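You operate a simulated robot arm through the tools that you are given. There is no shell and no other tool. Be economical: measure what you need, move in short steps, check, and stop when the job is done.

Carry out the task below with a simulated robot arm. There is one attempt and no reset: what you move stays moved.

TASK
Press the green button of the tester three times.
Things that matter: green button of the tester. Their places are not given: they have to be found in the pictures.

It is judged by the outcome, as a careful person would: the job done as asked, and still so three seconds after it is handed in. It fails if anything else is knocked over, pushed out of place, dropped, spilled or broken.

THE ROBOT
A 7-joint arm with a two-finger parallel gripper, fixed in place. Base frame: the origin is at the foot of the arm, x ahead of it, y to its left, z up. Lengths are in m, angles in rad, forces in N, time in s.
Its first joint turns from -1.152 to 1.152 rad. Payload 1.57 kg.
Tool frame: the origin (TCP) lies between the finger pads and is the grasp point; the fingertips stand 0.03 m ahead of it; z points along the fingers, y is the line along which they close. The gripper opens to 0.11 m. The fingers are 0.024 m wide and 0.012 m thick; the gripper's body (0.048 by 0.112 m) begins 0.078 m behind the TCP.
Orientation is that of the tool frame in the base frame, as [roll, pitch, yaw] about the fixed x, y, z axes, in that order (R = Rz(yaw) Ry(pitch) Rx(roll)). With the fingers straight down and closing along the base's y, the tool's x points along the base's -x, its y along +y and its z along -z.

THE INTERFACE
- The arm moves only by the tool step_arm. Its argument "increments" is a list of rows, each a list of 7 numbers: the shift along the tool's x, y, z in units of 40 mm (1.0 is 40 mm), then the turn, a rotation vector about the tool's x, y, z in units of 5 degrees (1.0 is 5 degrees), then the finger opening in m, from 0 to 0.11. In form: [[x, y, z, wx, wy, wz, grip], ...]. A call has 1 to 8 rows; each row shifts and turns the commanded pose from where the row before left it, along the tool's axes as they then stand. A call with a number of a shift or a turn outside -1 to 1 is refused whole. A row lasts 0.2 s, in which the tool goes at most 0.05 m and 0.15 rad; a call with a longer step from one row to the next is refused whole, and so is a gripper value outside its range. A pose out of reach is approached as far as the arm can. The call stops where the force on the tool passes 40 N (or 10 N more than at its start, if that is more) or the arm is blocked; 0.2 s more then pass. The fingers move at their own pace (about 0.108 m/s each) and stop on an object; they squeeze with about 22 N. The grip force told is the motor's: it shows also when the fingers shut on nothing. Time passes only in rows, and 0.2 s behind the last, so rows that do not move let the fingers close. It gives the time, the measured TCP pose, the force on the tool (base axes), the opening and the grip force at its end, in the units of the frame above (readings bear some noise).
- Cameras (640 x 400 px; columns grow to the right, rows downward): "scene" is fixed at [0.1677, -0.3806, 1.4264]; the picture's right is [0.79, -0.61, 0.00], its down [-0.27, -0.35, -0.90] and it looks along [0.54, 0.71, -0.44] (base axes); focal length 310 px, centre (320, 200). "wrist" rides on the gripper at [-0.036, 0, -0.08] in the tool frame; the picture's right is [0.00, -1.00, 0.00], its down [0.97, 0.00, -0.24] and it looks along [0.24, 0.00, 0.97] (tool axes); focal length 218 px, centre (320, 200).
- grab_frame(camera): a new picture of that camera. No time passes.
- locate(camera, pixels): there is no depth. For up to 12 entries [column, row, z] of the newest picture of that camera ("zoom" is the newest enlarged one), the place [x, y] in the base frame at which the ray of that pixel passes the height z, good to about 0.002 m, but the place of the scene camera against the robot may be out by one fixed shift of up to 0.018 m in any direction. No time passes.
- zoom(camera, box): a new picture of the part [left, top, right, bottom] of that camera's present view, enlarged. No time passes.
- job_done(): hands the job in; it is judged then, once.

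Work in short steps. Measure before you move; look again where a grasp or a placing could have gone wrong, and mend it. You have 60 turns and 20 pictures in all, the two below and enlarged ones among them. Open the gripper and draw the arm clear of the work before you hand the job in, unless the task says otherwise; then end with one line.

The tools are called after "Call:" by a JSON object that holds its "api" and its "payload". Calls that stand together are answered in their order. step_arm: Moves the arm, as the interface text tells. Its arguments: {"type":"object","properties":{"increments":{"type":"array"}},"required":["increments"]} The other tools are called the same way: grab_frame (camera) takes a picture; locate (camera, pixels) gives the place at which the rays of pixels pass given heights; zoom (camera, box) takes an enlarged picture of a part of a camera's view; job_done () hands the job in.

At the start:

```text
time_s: 0.0
ee_pos: [0.4119, 0.1335, 1.0428]
ee_rot: [-3.141, -0.001, -3.141]
wrist_force: [0.0, -0.1, -0.2]
grip_width: 0.1098
grip_force: 0.0
```

scene: 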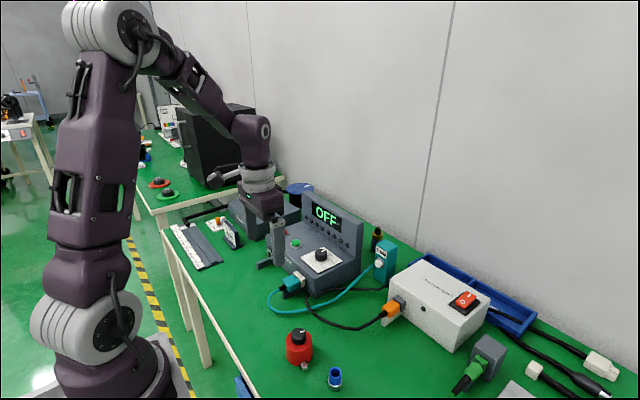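
wrist: 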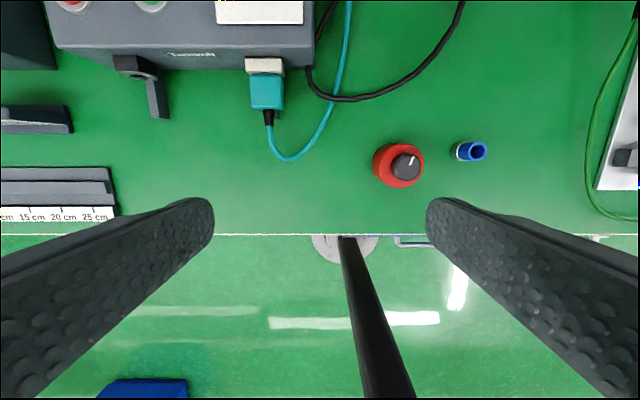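

The tester with the OFF display is at scene (320,240), with a green button near (296,243). I zoom in to see it.

Call:
{"api": "zoom", "payload": {"camera": "scene", "box": [220, 180, 400, 300]}}

Call:
{"api": "locate", "payload": {"camera": "wrist", "pixels": [[152, 3, 0.9], [152, 3, 0.93], [152, 3, 0.96], [72, 3, 0.93], [262, 10, 0.93]]}}

```text
3.33 times, centred on (310, 240) of scene
```

zoom: 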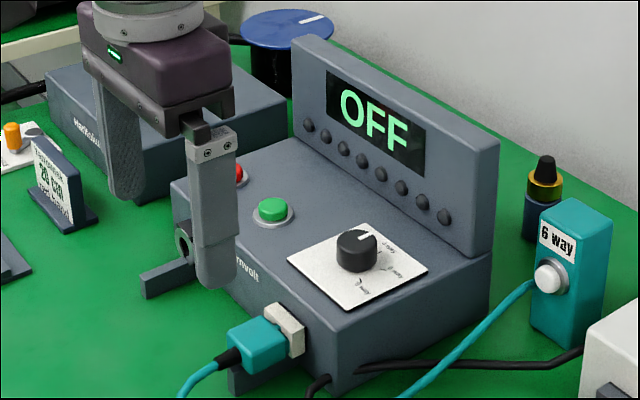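

```text
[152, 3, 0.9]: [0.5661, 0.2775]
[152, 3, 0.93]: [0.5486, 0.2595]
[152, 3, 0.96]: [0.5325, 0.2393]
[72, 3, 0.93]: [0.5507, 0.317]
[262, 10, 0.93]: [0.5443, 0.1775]
```

The green button sits beside a red one on the tester's top. I raise the arm, close the fingers, and move up and over for a better wrist view.

Call:
{"api": "step_arm", "payload": {"increments": [[0, 0, -1, 0, 0, 0, 0.05], [0, 0, -1, 0, 0, 0, 0], [0, 0.8, -0.5, 0, 0, 0, 0], [-0.6, 0.8, 0, 0, 0, 0, 0], [-0.6, 0.8, 0, 0, 0, 0, 0], [-0.6, 0.3, 0, 0, 0, 0, 0], [0, 0, 0, 0, 0, 0, 0]]}}

Call:
{"api": "grab_frame", "payload": {"camera": "wrist"}}

```text
time_s: 1.6
ee_pos: [0.4829, 0.2384, 1.1413]
ee_rot: [-3.141, 0.0, -3.141]
wrist_force: [0.3, 0.7, -0.7]
grip_width: 0.0
grip_force: 21.2
```

```text
16 pictures are left
```

wrist: 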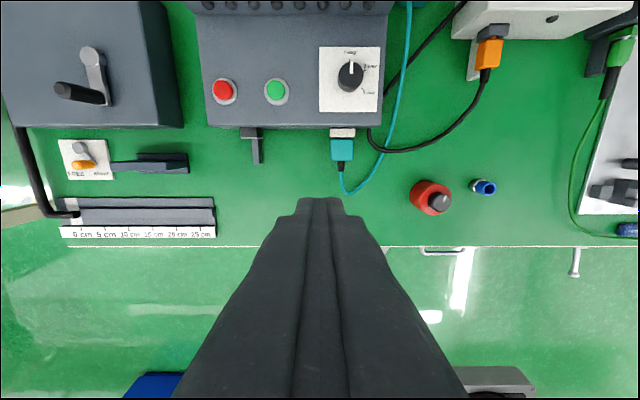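

The green button is at wrist (276,90). I locate it at several heights, to intersect with the first view.

Call:
{"api": "locate", "payload": {"camera": "wrist", "pixels": [[276, 90, 0.9], [276, 90, 0.93], [276, 90, 0.96], [223, 90, 0.93], [349, 78, 0.93], [290, 10, 0.93], [290, 127, 0.93]]}}

```text
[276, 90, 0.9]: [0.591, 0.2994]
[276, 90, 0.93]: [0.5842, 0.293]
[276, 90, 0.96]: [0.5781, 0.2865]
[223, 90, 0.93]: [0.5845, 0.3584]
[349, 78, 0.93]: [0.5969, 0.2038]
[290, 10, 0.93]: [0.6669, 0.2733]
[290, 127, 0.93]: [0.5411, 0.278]
```

Height is still uncertain, so I compare with the scene camera ray.

Call:
{"api": "locate", "payload": {"camera": "zoom", "pixels": [[272, 206, 0.88], [272, 206, 0.9], [272, 206, 0.93], [272, 206, 0.96], [357, 240, 0.93]]}}

Call:
{"api": "step_arm", "payload": {"increments": [[0, 0.7, 0, 0, 0, 0, 0], [0, 0.7, 0, 0, 0, 0, 0], [-0.5, 0, 0, 0, 0, 0, 0], [0, 0, 0, 0, 0, 0, 0], [0, 0, 0, 0, 0, 0, 0]]}}

Call:
{"api": "grab_frame", "payload": {"camera": "wrist"}}

Call:
{"api": "grab_frame", "payload": {"camera": "scene"}}

```text
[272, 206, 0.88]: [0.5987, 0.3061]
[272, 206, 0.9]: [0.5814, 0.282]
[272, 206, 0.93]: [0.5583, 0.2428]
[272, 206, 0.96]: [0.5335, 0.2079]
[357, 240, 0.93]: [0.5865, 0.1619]
```

```text
time_s: 2.8
ee_pos: [0.504, 0.2967, 1.1445]
ee_rot: [-3.14, -0.001, 3.141]
wrist_force: [0.3, 1.0, 0.0]
grip_width: 0.0001
grip_force: 21.8
```

```text
15 pictures are left
```

wrist: 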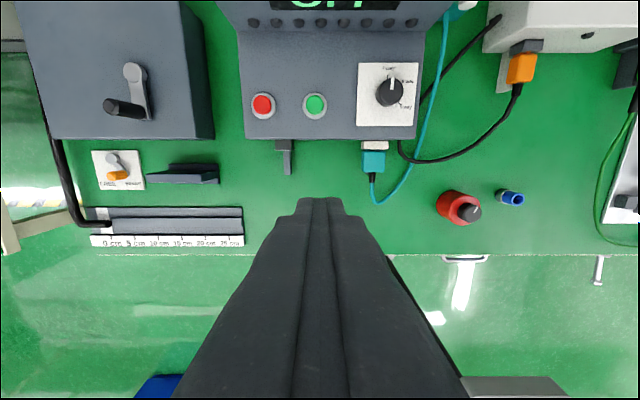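

```text
14 pictures are left
```

scene: 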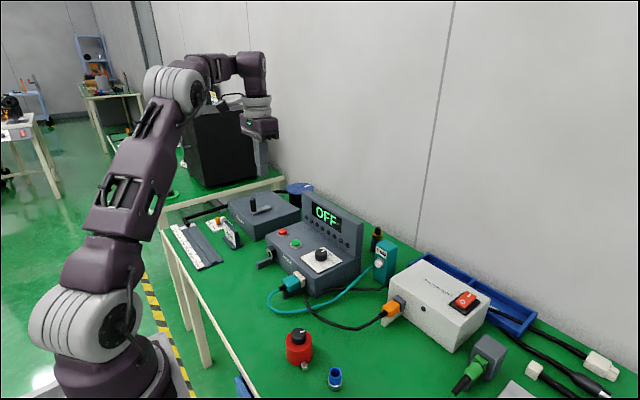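

Green is now at (315,104), nearly centred. I read its place.

Call:
{"api": "locate", "payload": {"camera": "wrist", "pixels": [[315, 104, 0.88], [315, 104, 0.9], [315, 104, 0.92], [315, 104, 0.94], [263, 105, 0.9], [389, 92, 0.91], [345, 25, 0.9], [315, 92, 0.9], [315, 116, 0.9]]}}

```text
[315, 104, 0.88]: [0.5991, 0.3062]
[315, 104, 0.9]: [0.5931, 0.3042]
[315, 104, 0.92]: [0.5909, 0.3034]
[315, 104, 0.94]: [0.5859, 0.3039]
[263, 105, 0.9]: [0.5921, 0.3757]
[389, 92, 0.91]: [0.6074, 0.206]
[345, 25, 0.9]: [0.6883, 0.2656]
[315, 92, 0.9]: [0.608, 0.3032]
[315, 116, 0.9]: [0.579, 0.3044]
```

Green button ≈ (0.592, 0.304), top near z 0.90. I move above it and descend partway.

Call:
{"api": "step_arm", "payload": {"increments": [[-0.7, 0.1, 0, 0, 0, 0, 0], [-0.7, 0.08, 0, 0, 0, 0, 0], [-0.8, 0, 0, 0, 0, 0, 0], [0, 0, 1, 0, 0, 0, 0], [0, 0, 1, 0, 0, 0, 0], [0, 0, 0.7, 0, 0, 0, 0], [0, 0, 0, 0, 0, 0, 0], [0, 0, 0, 0, 0, 0, 0]]}}

Call:
{"api": "grab_frame", "payload": {"camera": "wrist"}}

Call:
{"api": "zoom", "payload": {"camera": "scene", "box": [220, 180, 400, 300]}}

```text
time_s: 4.6
ee_pos: [0.5475, 0.2922, 1.0336]
ee_rot: [-3.14, 0.003, -3.141]
wrist_force: [0.6, 0.8, -0.8]
grip_width: 0.0
grip_force: 21.2
out of reach, approached as far as the arm can: row 2, 3
```

```text
13 pictures are left
```

wrist: 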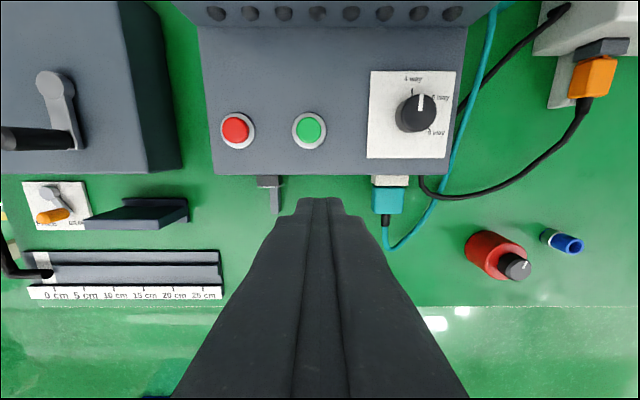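

```text
3.33 times, centred on (310, 240) of scene
```

zoom: 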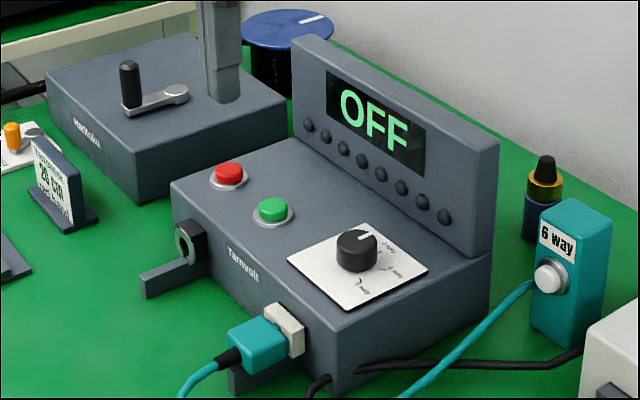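

The far pose was out of reach at height; now lower it may reach. Green is at (309,130); relocate.

Call:
{"api": "locate", "payload": {"camera": "wrist", "pixels": [[309, 130, 0.88], [309, 130, 0.9], [309, 130, 0.92], [309, 130, 0.94], [235, 129, 0.92]]}}

Call:
{"api": "locate", "payload": {"camera": "zoom", "pixels": [[272, 206, 0.9], [272, 206, 0.91], [225, 100, 1.003], [272, 206, 0.89]]}}

```text
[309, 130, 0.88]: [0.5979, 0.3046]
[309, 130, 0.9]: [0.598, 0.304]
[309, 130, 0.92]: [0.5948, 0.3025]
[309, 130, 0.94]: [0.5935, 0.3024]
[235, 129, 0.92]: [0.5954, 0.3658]
```

```text
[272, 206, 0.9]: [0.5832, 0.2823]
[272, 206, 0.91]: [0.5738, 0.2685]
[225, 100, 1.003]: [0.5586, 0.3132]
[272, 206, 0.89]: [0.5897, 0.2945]
```

Target (0.596, 0.303). I descend a bit to TCP z≈0.98, then go forward.

Call:
{"api": "step_arm", "payload": {"increments": [[0, 0, 0.7, 0, 0, 0, 0], [0, 0, 0.5, 0, 0, 0, 0], [-0.6, 0.15, 0, 0, 0, 0, 0], [-0.6, 0.12, 0, 0, 0, 0, 0], [0, 0, 0, 0, 0, 0, 0], [0, 0, 0, 0, 0, 0, 0]]}}

```text
time_s: 6.0
ee_pos: [0.5964, 0.3049, 0.9863]
ee_rot: [-3.141, 0.0, 3.141]
wrist_force: [0.2, 0.5, 0.4]
grip_width: 0.0002
grip_force: 20.8
```

Reached (0.596, 0.305, 0.986). I check the alignment from both cameras.

Call:
{"api": "zoom", "payload": {"camera": "wrist", "box": [220, 100, 420, 225]}}

Call:
{"api": "zoom", "payload": {"camera": "scene", "box": [250, 200, 340, 260]}}

```text
3.20 times, centred on (320, 162) of wrist
```

zoom: 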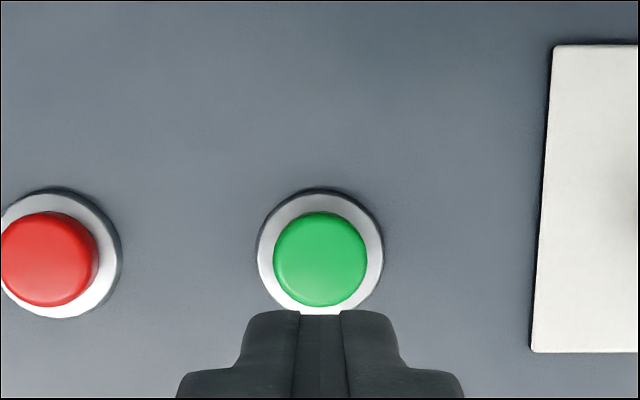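

```text
6.67 times, centred on (295, 230) of scene
```

zoom: 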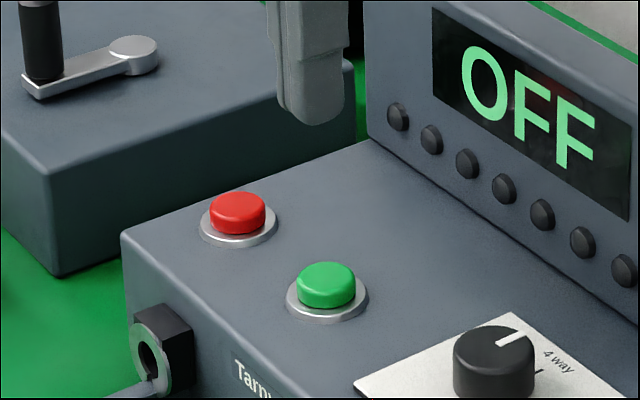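

Column is centred. Check the ray: button at wrist pixel (320,180.5).

Call:
{"api": "grab_frame", "payload": {"camera": "wrist"}}

Call:
{"api": "locate", "payload": {"camera": "wrist", "pixels": [[320, 180.5, 0.88], [320, 180.5, 0.9], [320, 180.5, 0.92], [320, 180.5, 0.94]]}}

```text
9 pictures are left
```

wrist: 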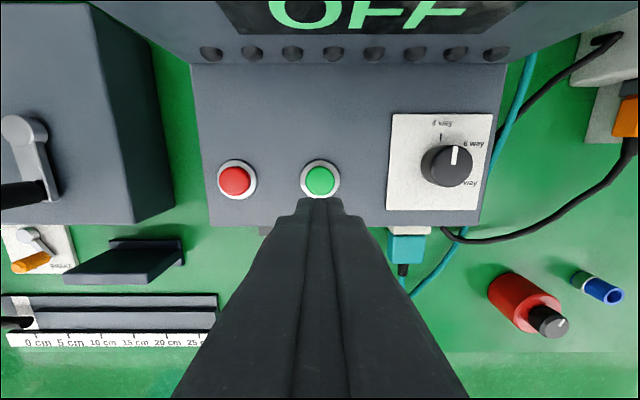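

```text
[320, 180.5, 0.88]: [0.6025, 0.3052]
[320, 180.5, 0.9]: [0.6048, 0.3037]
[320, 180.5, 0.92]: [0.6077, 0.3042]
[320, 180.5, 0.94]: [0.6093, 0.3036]
```

Consistent estimate (0.601, 0.304), z about 0.885. I shift 5 mm forward and descend to TCP z≈0.93.

Call:
{"api": "step_arm", "payload": {"increments": [[-0.12, 0, 0.5, 0, 0, 0, 0], [0, 0, 0.5, 0, 0, 0, 0], [0, 0, 0.3, 0, 0, 0, 0], [0, 0, 0, 0, 0, 0, 0], [0, 0, 0, 0, 0, 0, 0]]}}

Call:
{"api": "zoom", "payload": {"camera": "scene", "box": [250, 200, 340, 260]}}

```text
time_s: 7.2
ee_pos: [0.6002, 0.3059, 0.9359]
ee_rot: [3.141, 0.001, 3.141]
wrist_force: [0.4, -0.5, 1.0]
grip_width: 0.0
grip_force: 21.7
```

```text
6.67 times, centred on (295, 230) of scene
```

zoom: 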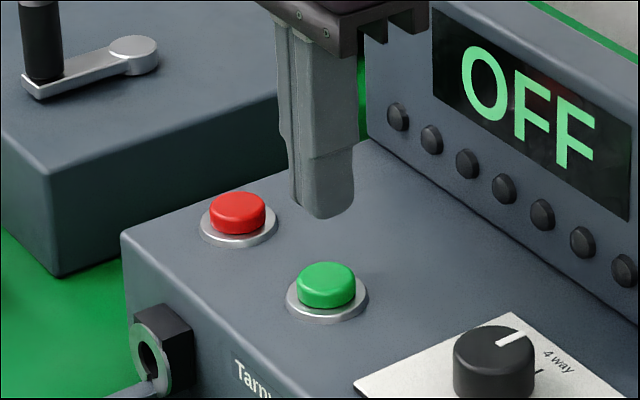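

Fingertip is directly above the button, with about 25 mm to go. I descend slowly.

Call:
{"api": "step_arm", "payload": {"increments": [[0, 0, 0.25, 0, 0, 0, 0], [0, 0, 0.12, 0, 0, 0, 0], [0, 0, 0.08, 0, 0, 0, 0], [0, 0, 0.05, 0, 0, 0, 0], [0, 0, 0, 0, 0, 0, 0]]}}

```text
time_s: 8.4
ee_pos: [0.6003, 0.3075, 0.9153]
ee_rot: [3.141, -0.001, 3.141]
wrist_force: [0.0, 0.1, -0.5]
grip_width: 0.0
grip_force: 21.3
```

No contact yet at tip z≈0.885; continue slowly.

Call:
{"api": "step_arm", "payload": {"increments": [[0, -0.03, 0.05, 0, 0, 0, 0], [0, 0, 0.05, 0, 0, 0, 0], [0, 0, 0.05, 0, 0, 0, 0], [0, 0, 0, 0, 0, 0, 0]]}}

```text
time_s: 9.4
ee_pos: [0.5991, 0.3048, 0.9087]
ee_rot: [3.141, 0.001, -3.141]
wrist_force: [-1.1, 0.3, 0.4]
grip_width: 0.0002
grip_force: 21.4
```

Call:
{"api": "zoom", "payload": {"camera": "scene", "box": [250, 200, 340, 260]}}

```text
6.67 times, centred on (295, 230) of scene
```

zoom: 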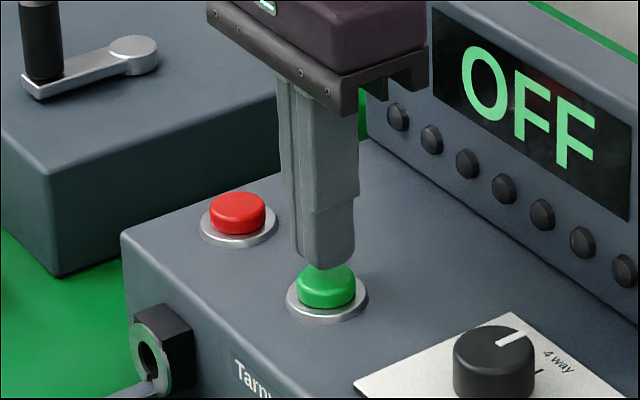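

The fingertip is just above the button. Continue in 2 mm rows watching force.

Call:
{"api": "step_arm", "payload": {"increments": [[0, 0, 0.05, 0, 0, 0, 0], [0, 0, 0.05, 0, 0, 0, 0], [0, 0, 0, 0, 0, 0, 0]]}}

```text
time_s: 10.2
ee_pos: [0.6003, 0.3057, 0.9037]
ee_rot: [-3.14, 0.0, 3.14]
wrist_force: [0.6, 0.8, -0.2]
grip_width: 0.0
grip_force: 21.6
```

Call:
{"api": "step_arm", "payload": {"increments": [[0, 0, 0.05, 0, 0, 0, 0], [0, 0, 0, 0, 0, 0, 0]]}}

```text
time_s: 10.8
ee_pos: [0.6023, 0.3051, 0.9015]
ee_rot: [3.141, -0.001, 3.141]
wrist_force: [-0.9, -0.4, -0.3]
grip_width: 0.0
grip_force: 21.2
```

Call:
{"api": "step_arm", "payload": {"increments": [[0, 0, 0.05, 0, 0, 0, 0], [0, 0, 0, 0, 0, 0, 0]]}}

```text
time_s: 11.4
ee_pos: [0.6009, 0.3042, 0.8997]
ee_rot: [-3.141, 0.0, 3.141]
wrist_force: [-0.3, -0.1, 0.6]
grip_width: 0.0001
grip_force: 21.6
```

Call:
{"api": "step_arm", "payload": {"increments": [[0, 0, 0.05, 0, 0, 0, 0], [0, 0, 0, 0, 0, 0, 0]]}}

Call:
{"api": "zoom", "payload": {"camera": "scene", "box": [250, 200, 340, 260]}}

```text
time_s: 12.0
ee_pos: [0.5995, 0.3054, 0.8982]
ee_rot: [3.14, -0.001, -3.141]
wrist_force: [-1.0, 0.5, 1.4]
grip_width: 0.0
grip_force: 21.1
```

```text
6.67 times, centred on (295, 230) of scene
```

zoom: 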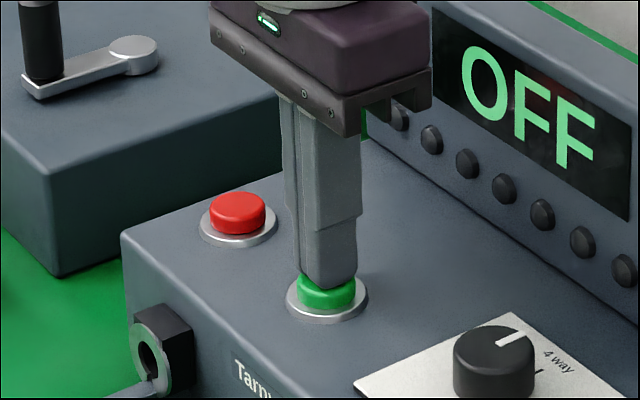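

Contact is just beginning (Fz ≈ 1.4). I press on by 2 mm.

Call:
{"api": "step_arm", "payload": {"increments": [[0, 0, 0.025, 0, 0, 0, 0], [0, 0, 0.025, 0, 0, 0, 0]]}}

```text
time_s: 12.6
ee_pos: [0.6006, 0.3053, 0.8958]
ee_rot: [3.142, 0.001, -3.141]
wrist_force: [-0.5, 0.9, 1.4]
grip_width: 0.0
grip_force: 20.8
```

Call:
{"api": "step_arm", "payload": {"increments": [[0, 0, 0.025, 0, 0, 0, 0], [0, 0, 0.025, 0, 0, 0, 0]]}}

```text
time_s: 13.2
ee_pos: [0.6007, 0.3048, 0.8932]
ee_rot: [3.14, 0.001, -3.14]
wrist_force: [-0.1, -0.5, 3.4]
grip_width: 0.0
grip_force: 21.3
```

Force rising (3.4 N). A bit more, then look at the display.

Call:
{"api": "step_arm", "payload": {"increments": [[0, 0, 0.025, 0, 0, 0, 0], [0, 0, 0, 0, 0, 0, 0]]}}

Call:
{"api": "zoom", "payload": {"camera": "scene", "box": [250, 200, 340, 260]}}

```text
time_s: 13.8
ee_pos: [0.6002, 0.3054, 0.894]
ee_rot: [-3.14, 0.002, -3.139]
wrist_force: [-5.4, -3.2, 13.7]
grip_width: 0.0003
grip_force: 21.5
```

```text
6.67 times, centred on (295, 230) of scene
```

zoom: 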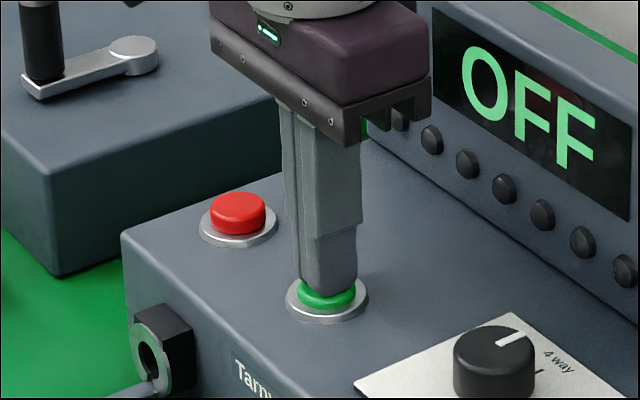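

The button has bottomed out (13.7 N). I lift clear and check the display.

Call:
{"api": "step_arm", "payload": {"increments": [[0, 0, -0.1, 0, 0, 0, 0], [0, 0, -0.2, 0, 0, 0, 0], [0, 0, 0, 0, 0, 0, 0], [0, 0, 0, 0, 0, 0, 0]]}}

Call:
{"api": "zoom", "payload": {"camera": "scene", "box": [250, 200, 340, 260]}}

```text
time_s: 14.8
ee_pos: [0.6004, 0.3042, 0.9046]
ee_rot: [3.142, 0.0, 3.141]
wrist_force: [0.3, 0.5, 0.3]
grip_width: 0.0
grip_force: 21.0
```

```text
6.67 times, centred on (295, 230) of scene
```

zoom: 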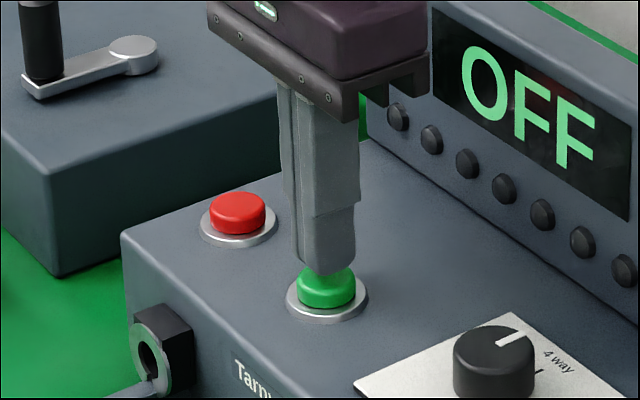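

The button sprang back; the press registered full travel mechanically (the display stays OFF). I make the second press by the same stroke.

Call:
{"api": "step_arm", "payload": {"increments": [[0, 0, 0.15, 0, 0, 0, 0], [0, 0, 0.1, 0, 0, 0, 0], [0, 0, 0.05, 0, 0, 0, 0], [0, 0, 0, 0, 0, 0, 0]]}}

```text
time_s: 15.8
ee_pos: [0.599, 0.3034, 0.893]
ee_rot: [3.141, -0.001, -3.141]
wrist_force: [-4.1, -1.1, 9.7]
grip_width: 0.0
grip_force: 20.6
```

Bottomed again (9.7 N). I release fully.

Call:
{"api": "step_arm", "payload": {"increments": [[0, 0, -0.1, 0, 0, 0, 0], [0, 0, -0.2, 0, 0, 0, 0], [0, 0, 0, 0, 0, 0, 0], [0, 0, 0, 0, 0, 0, 0]]}}

```text
time_s: 16.8
ee_pos: [0.5995, 0.3048, 0.9048]
ee_rot: [-3.141, 0.001, -3.14]
wrist_force: [0.5, 1.0, -0.1]
grip_width: 0.0
grip_force: 21.8
```

Released. Third press.

Call:
{"api": "step_arm", "payload": {"increments": [[0, 0, 0.15, 0, 0, 0, 0], [0, 0, 0.1, 0, 0, 0, 0], [0, 0, 0.05, 0, 0, 0, 0], [0, 0, 0, 0, 0, 0, 0]]}}

```text
time_s: 17.8
ee_pos: [0.6004, 0.3037, 0.8933]
ee_rot: [3.141, 0.001, -3.141]
wrist_force: [-4.0, -3.3, 16.3]
grip_width: 0.0003
grip_force: 21.7
```

Third press bottomed (16 N). I lift well clear and draw back.

Call:
{"api": "step_arm", "payload": {"increments": [[0, 0, -0.2, 0, 0, 0, 0], [0, 0, -0.8, 0, 0, 0, 0], [0, 0, -1, 0, 0, 0, 0], [0.6, 0, -0.6, 0, 0, 0, 0], [0.8, 0, -0.4, 0, 0, 0, 0], [0.8, 0, 0, 0, 0, 0, 0.05], [0.3, 0, 0, 0, 0, 0, 0.1], [0, 0, 0, 0, 0, 0, 0.1]]}}

Call:
{"api": "grab_frame", "payload": {"camera": "scene"}}

```text
time_s: 19.6
ee_pos: [0.4995, 0.3048, 1.0124]
ee_rot: [3.141, -0.001, 3.14]
wrist_force: [-0.7, -0.1, -0.5]
grip_width: 0.1
grip_force: 0.0
```

```text
3 pictures are left
```

scene: 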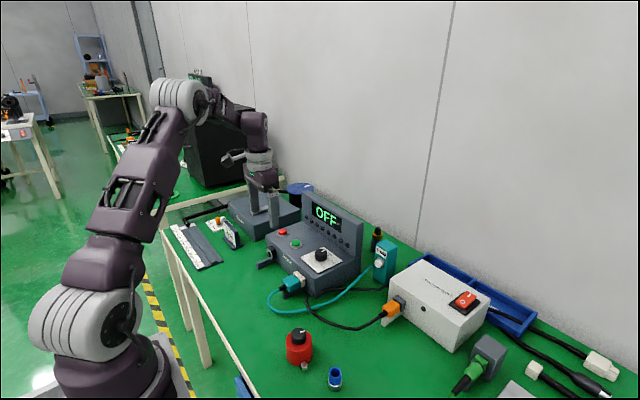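

Three full presses were made with a release after each, and nothing else moved; the arm is clear and the gripper is open.

Call:
{"api": "job_done", "payload": {}}

```text
The job is handed in.
```

I pressed the tester's green button three times, each press down to its hard stop with a release after it. The tester's display read OFF throughout, so the pictures don't show whether the tester reacted. Nothing else was moved, and the arm is drawn clear with the gripper open.
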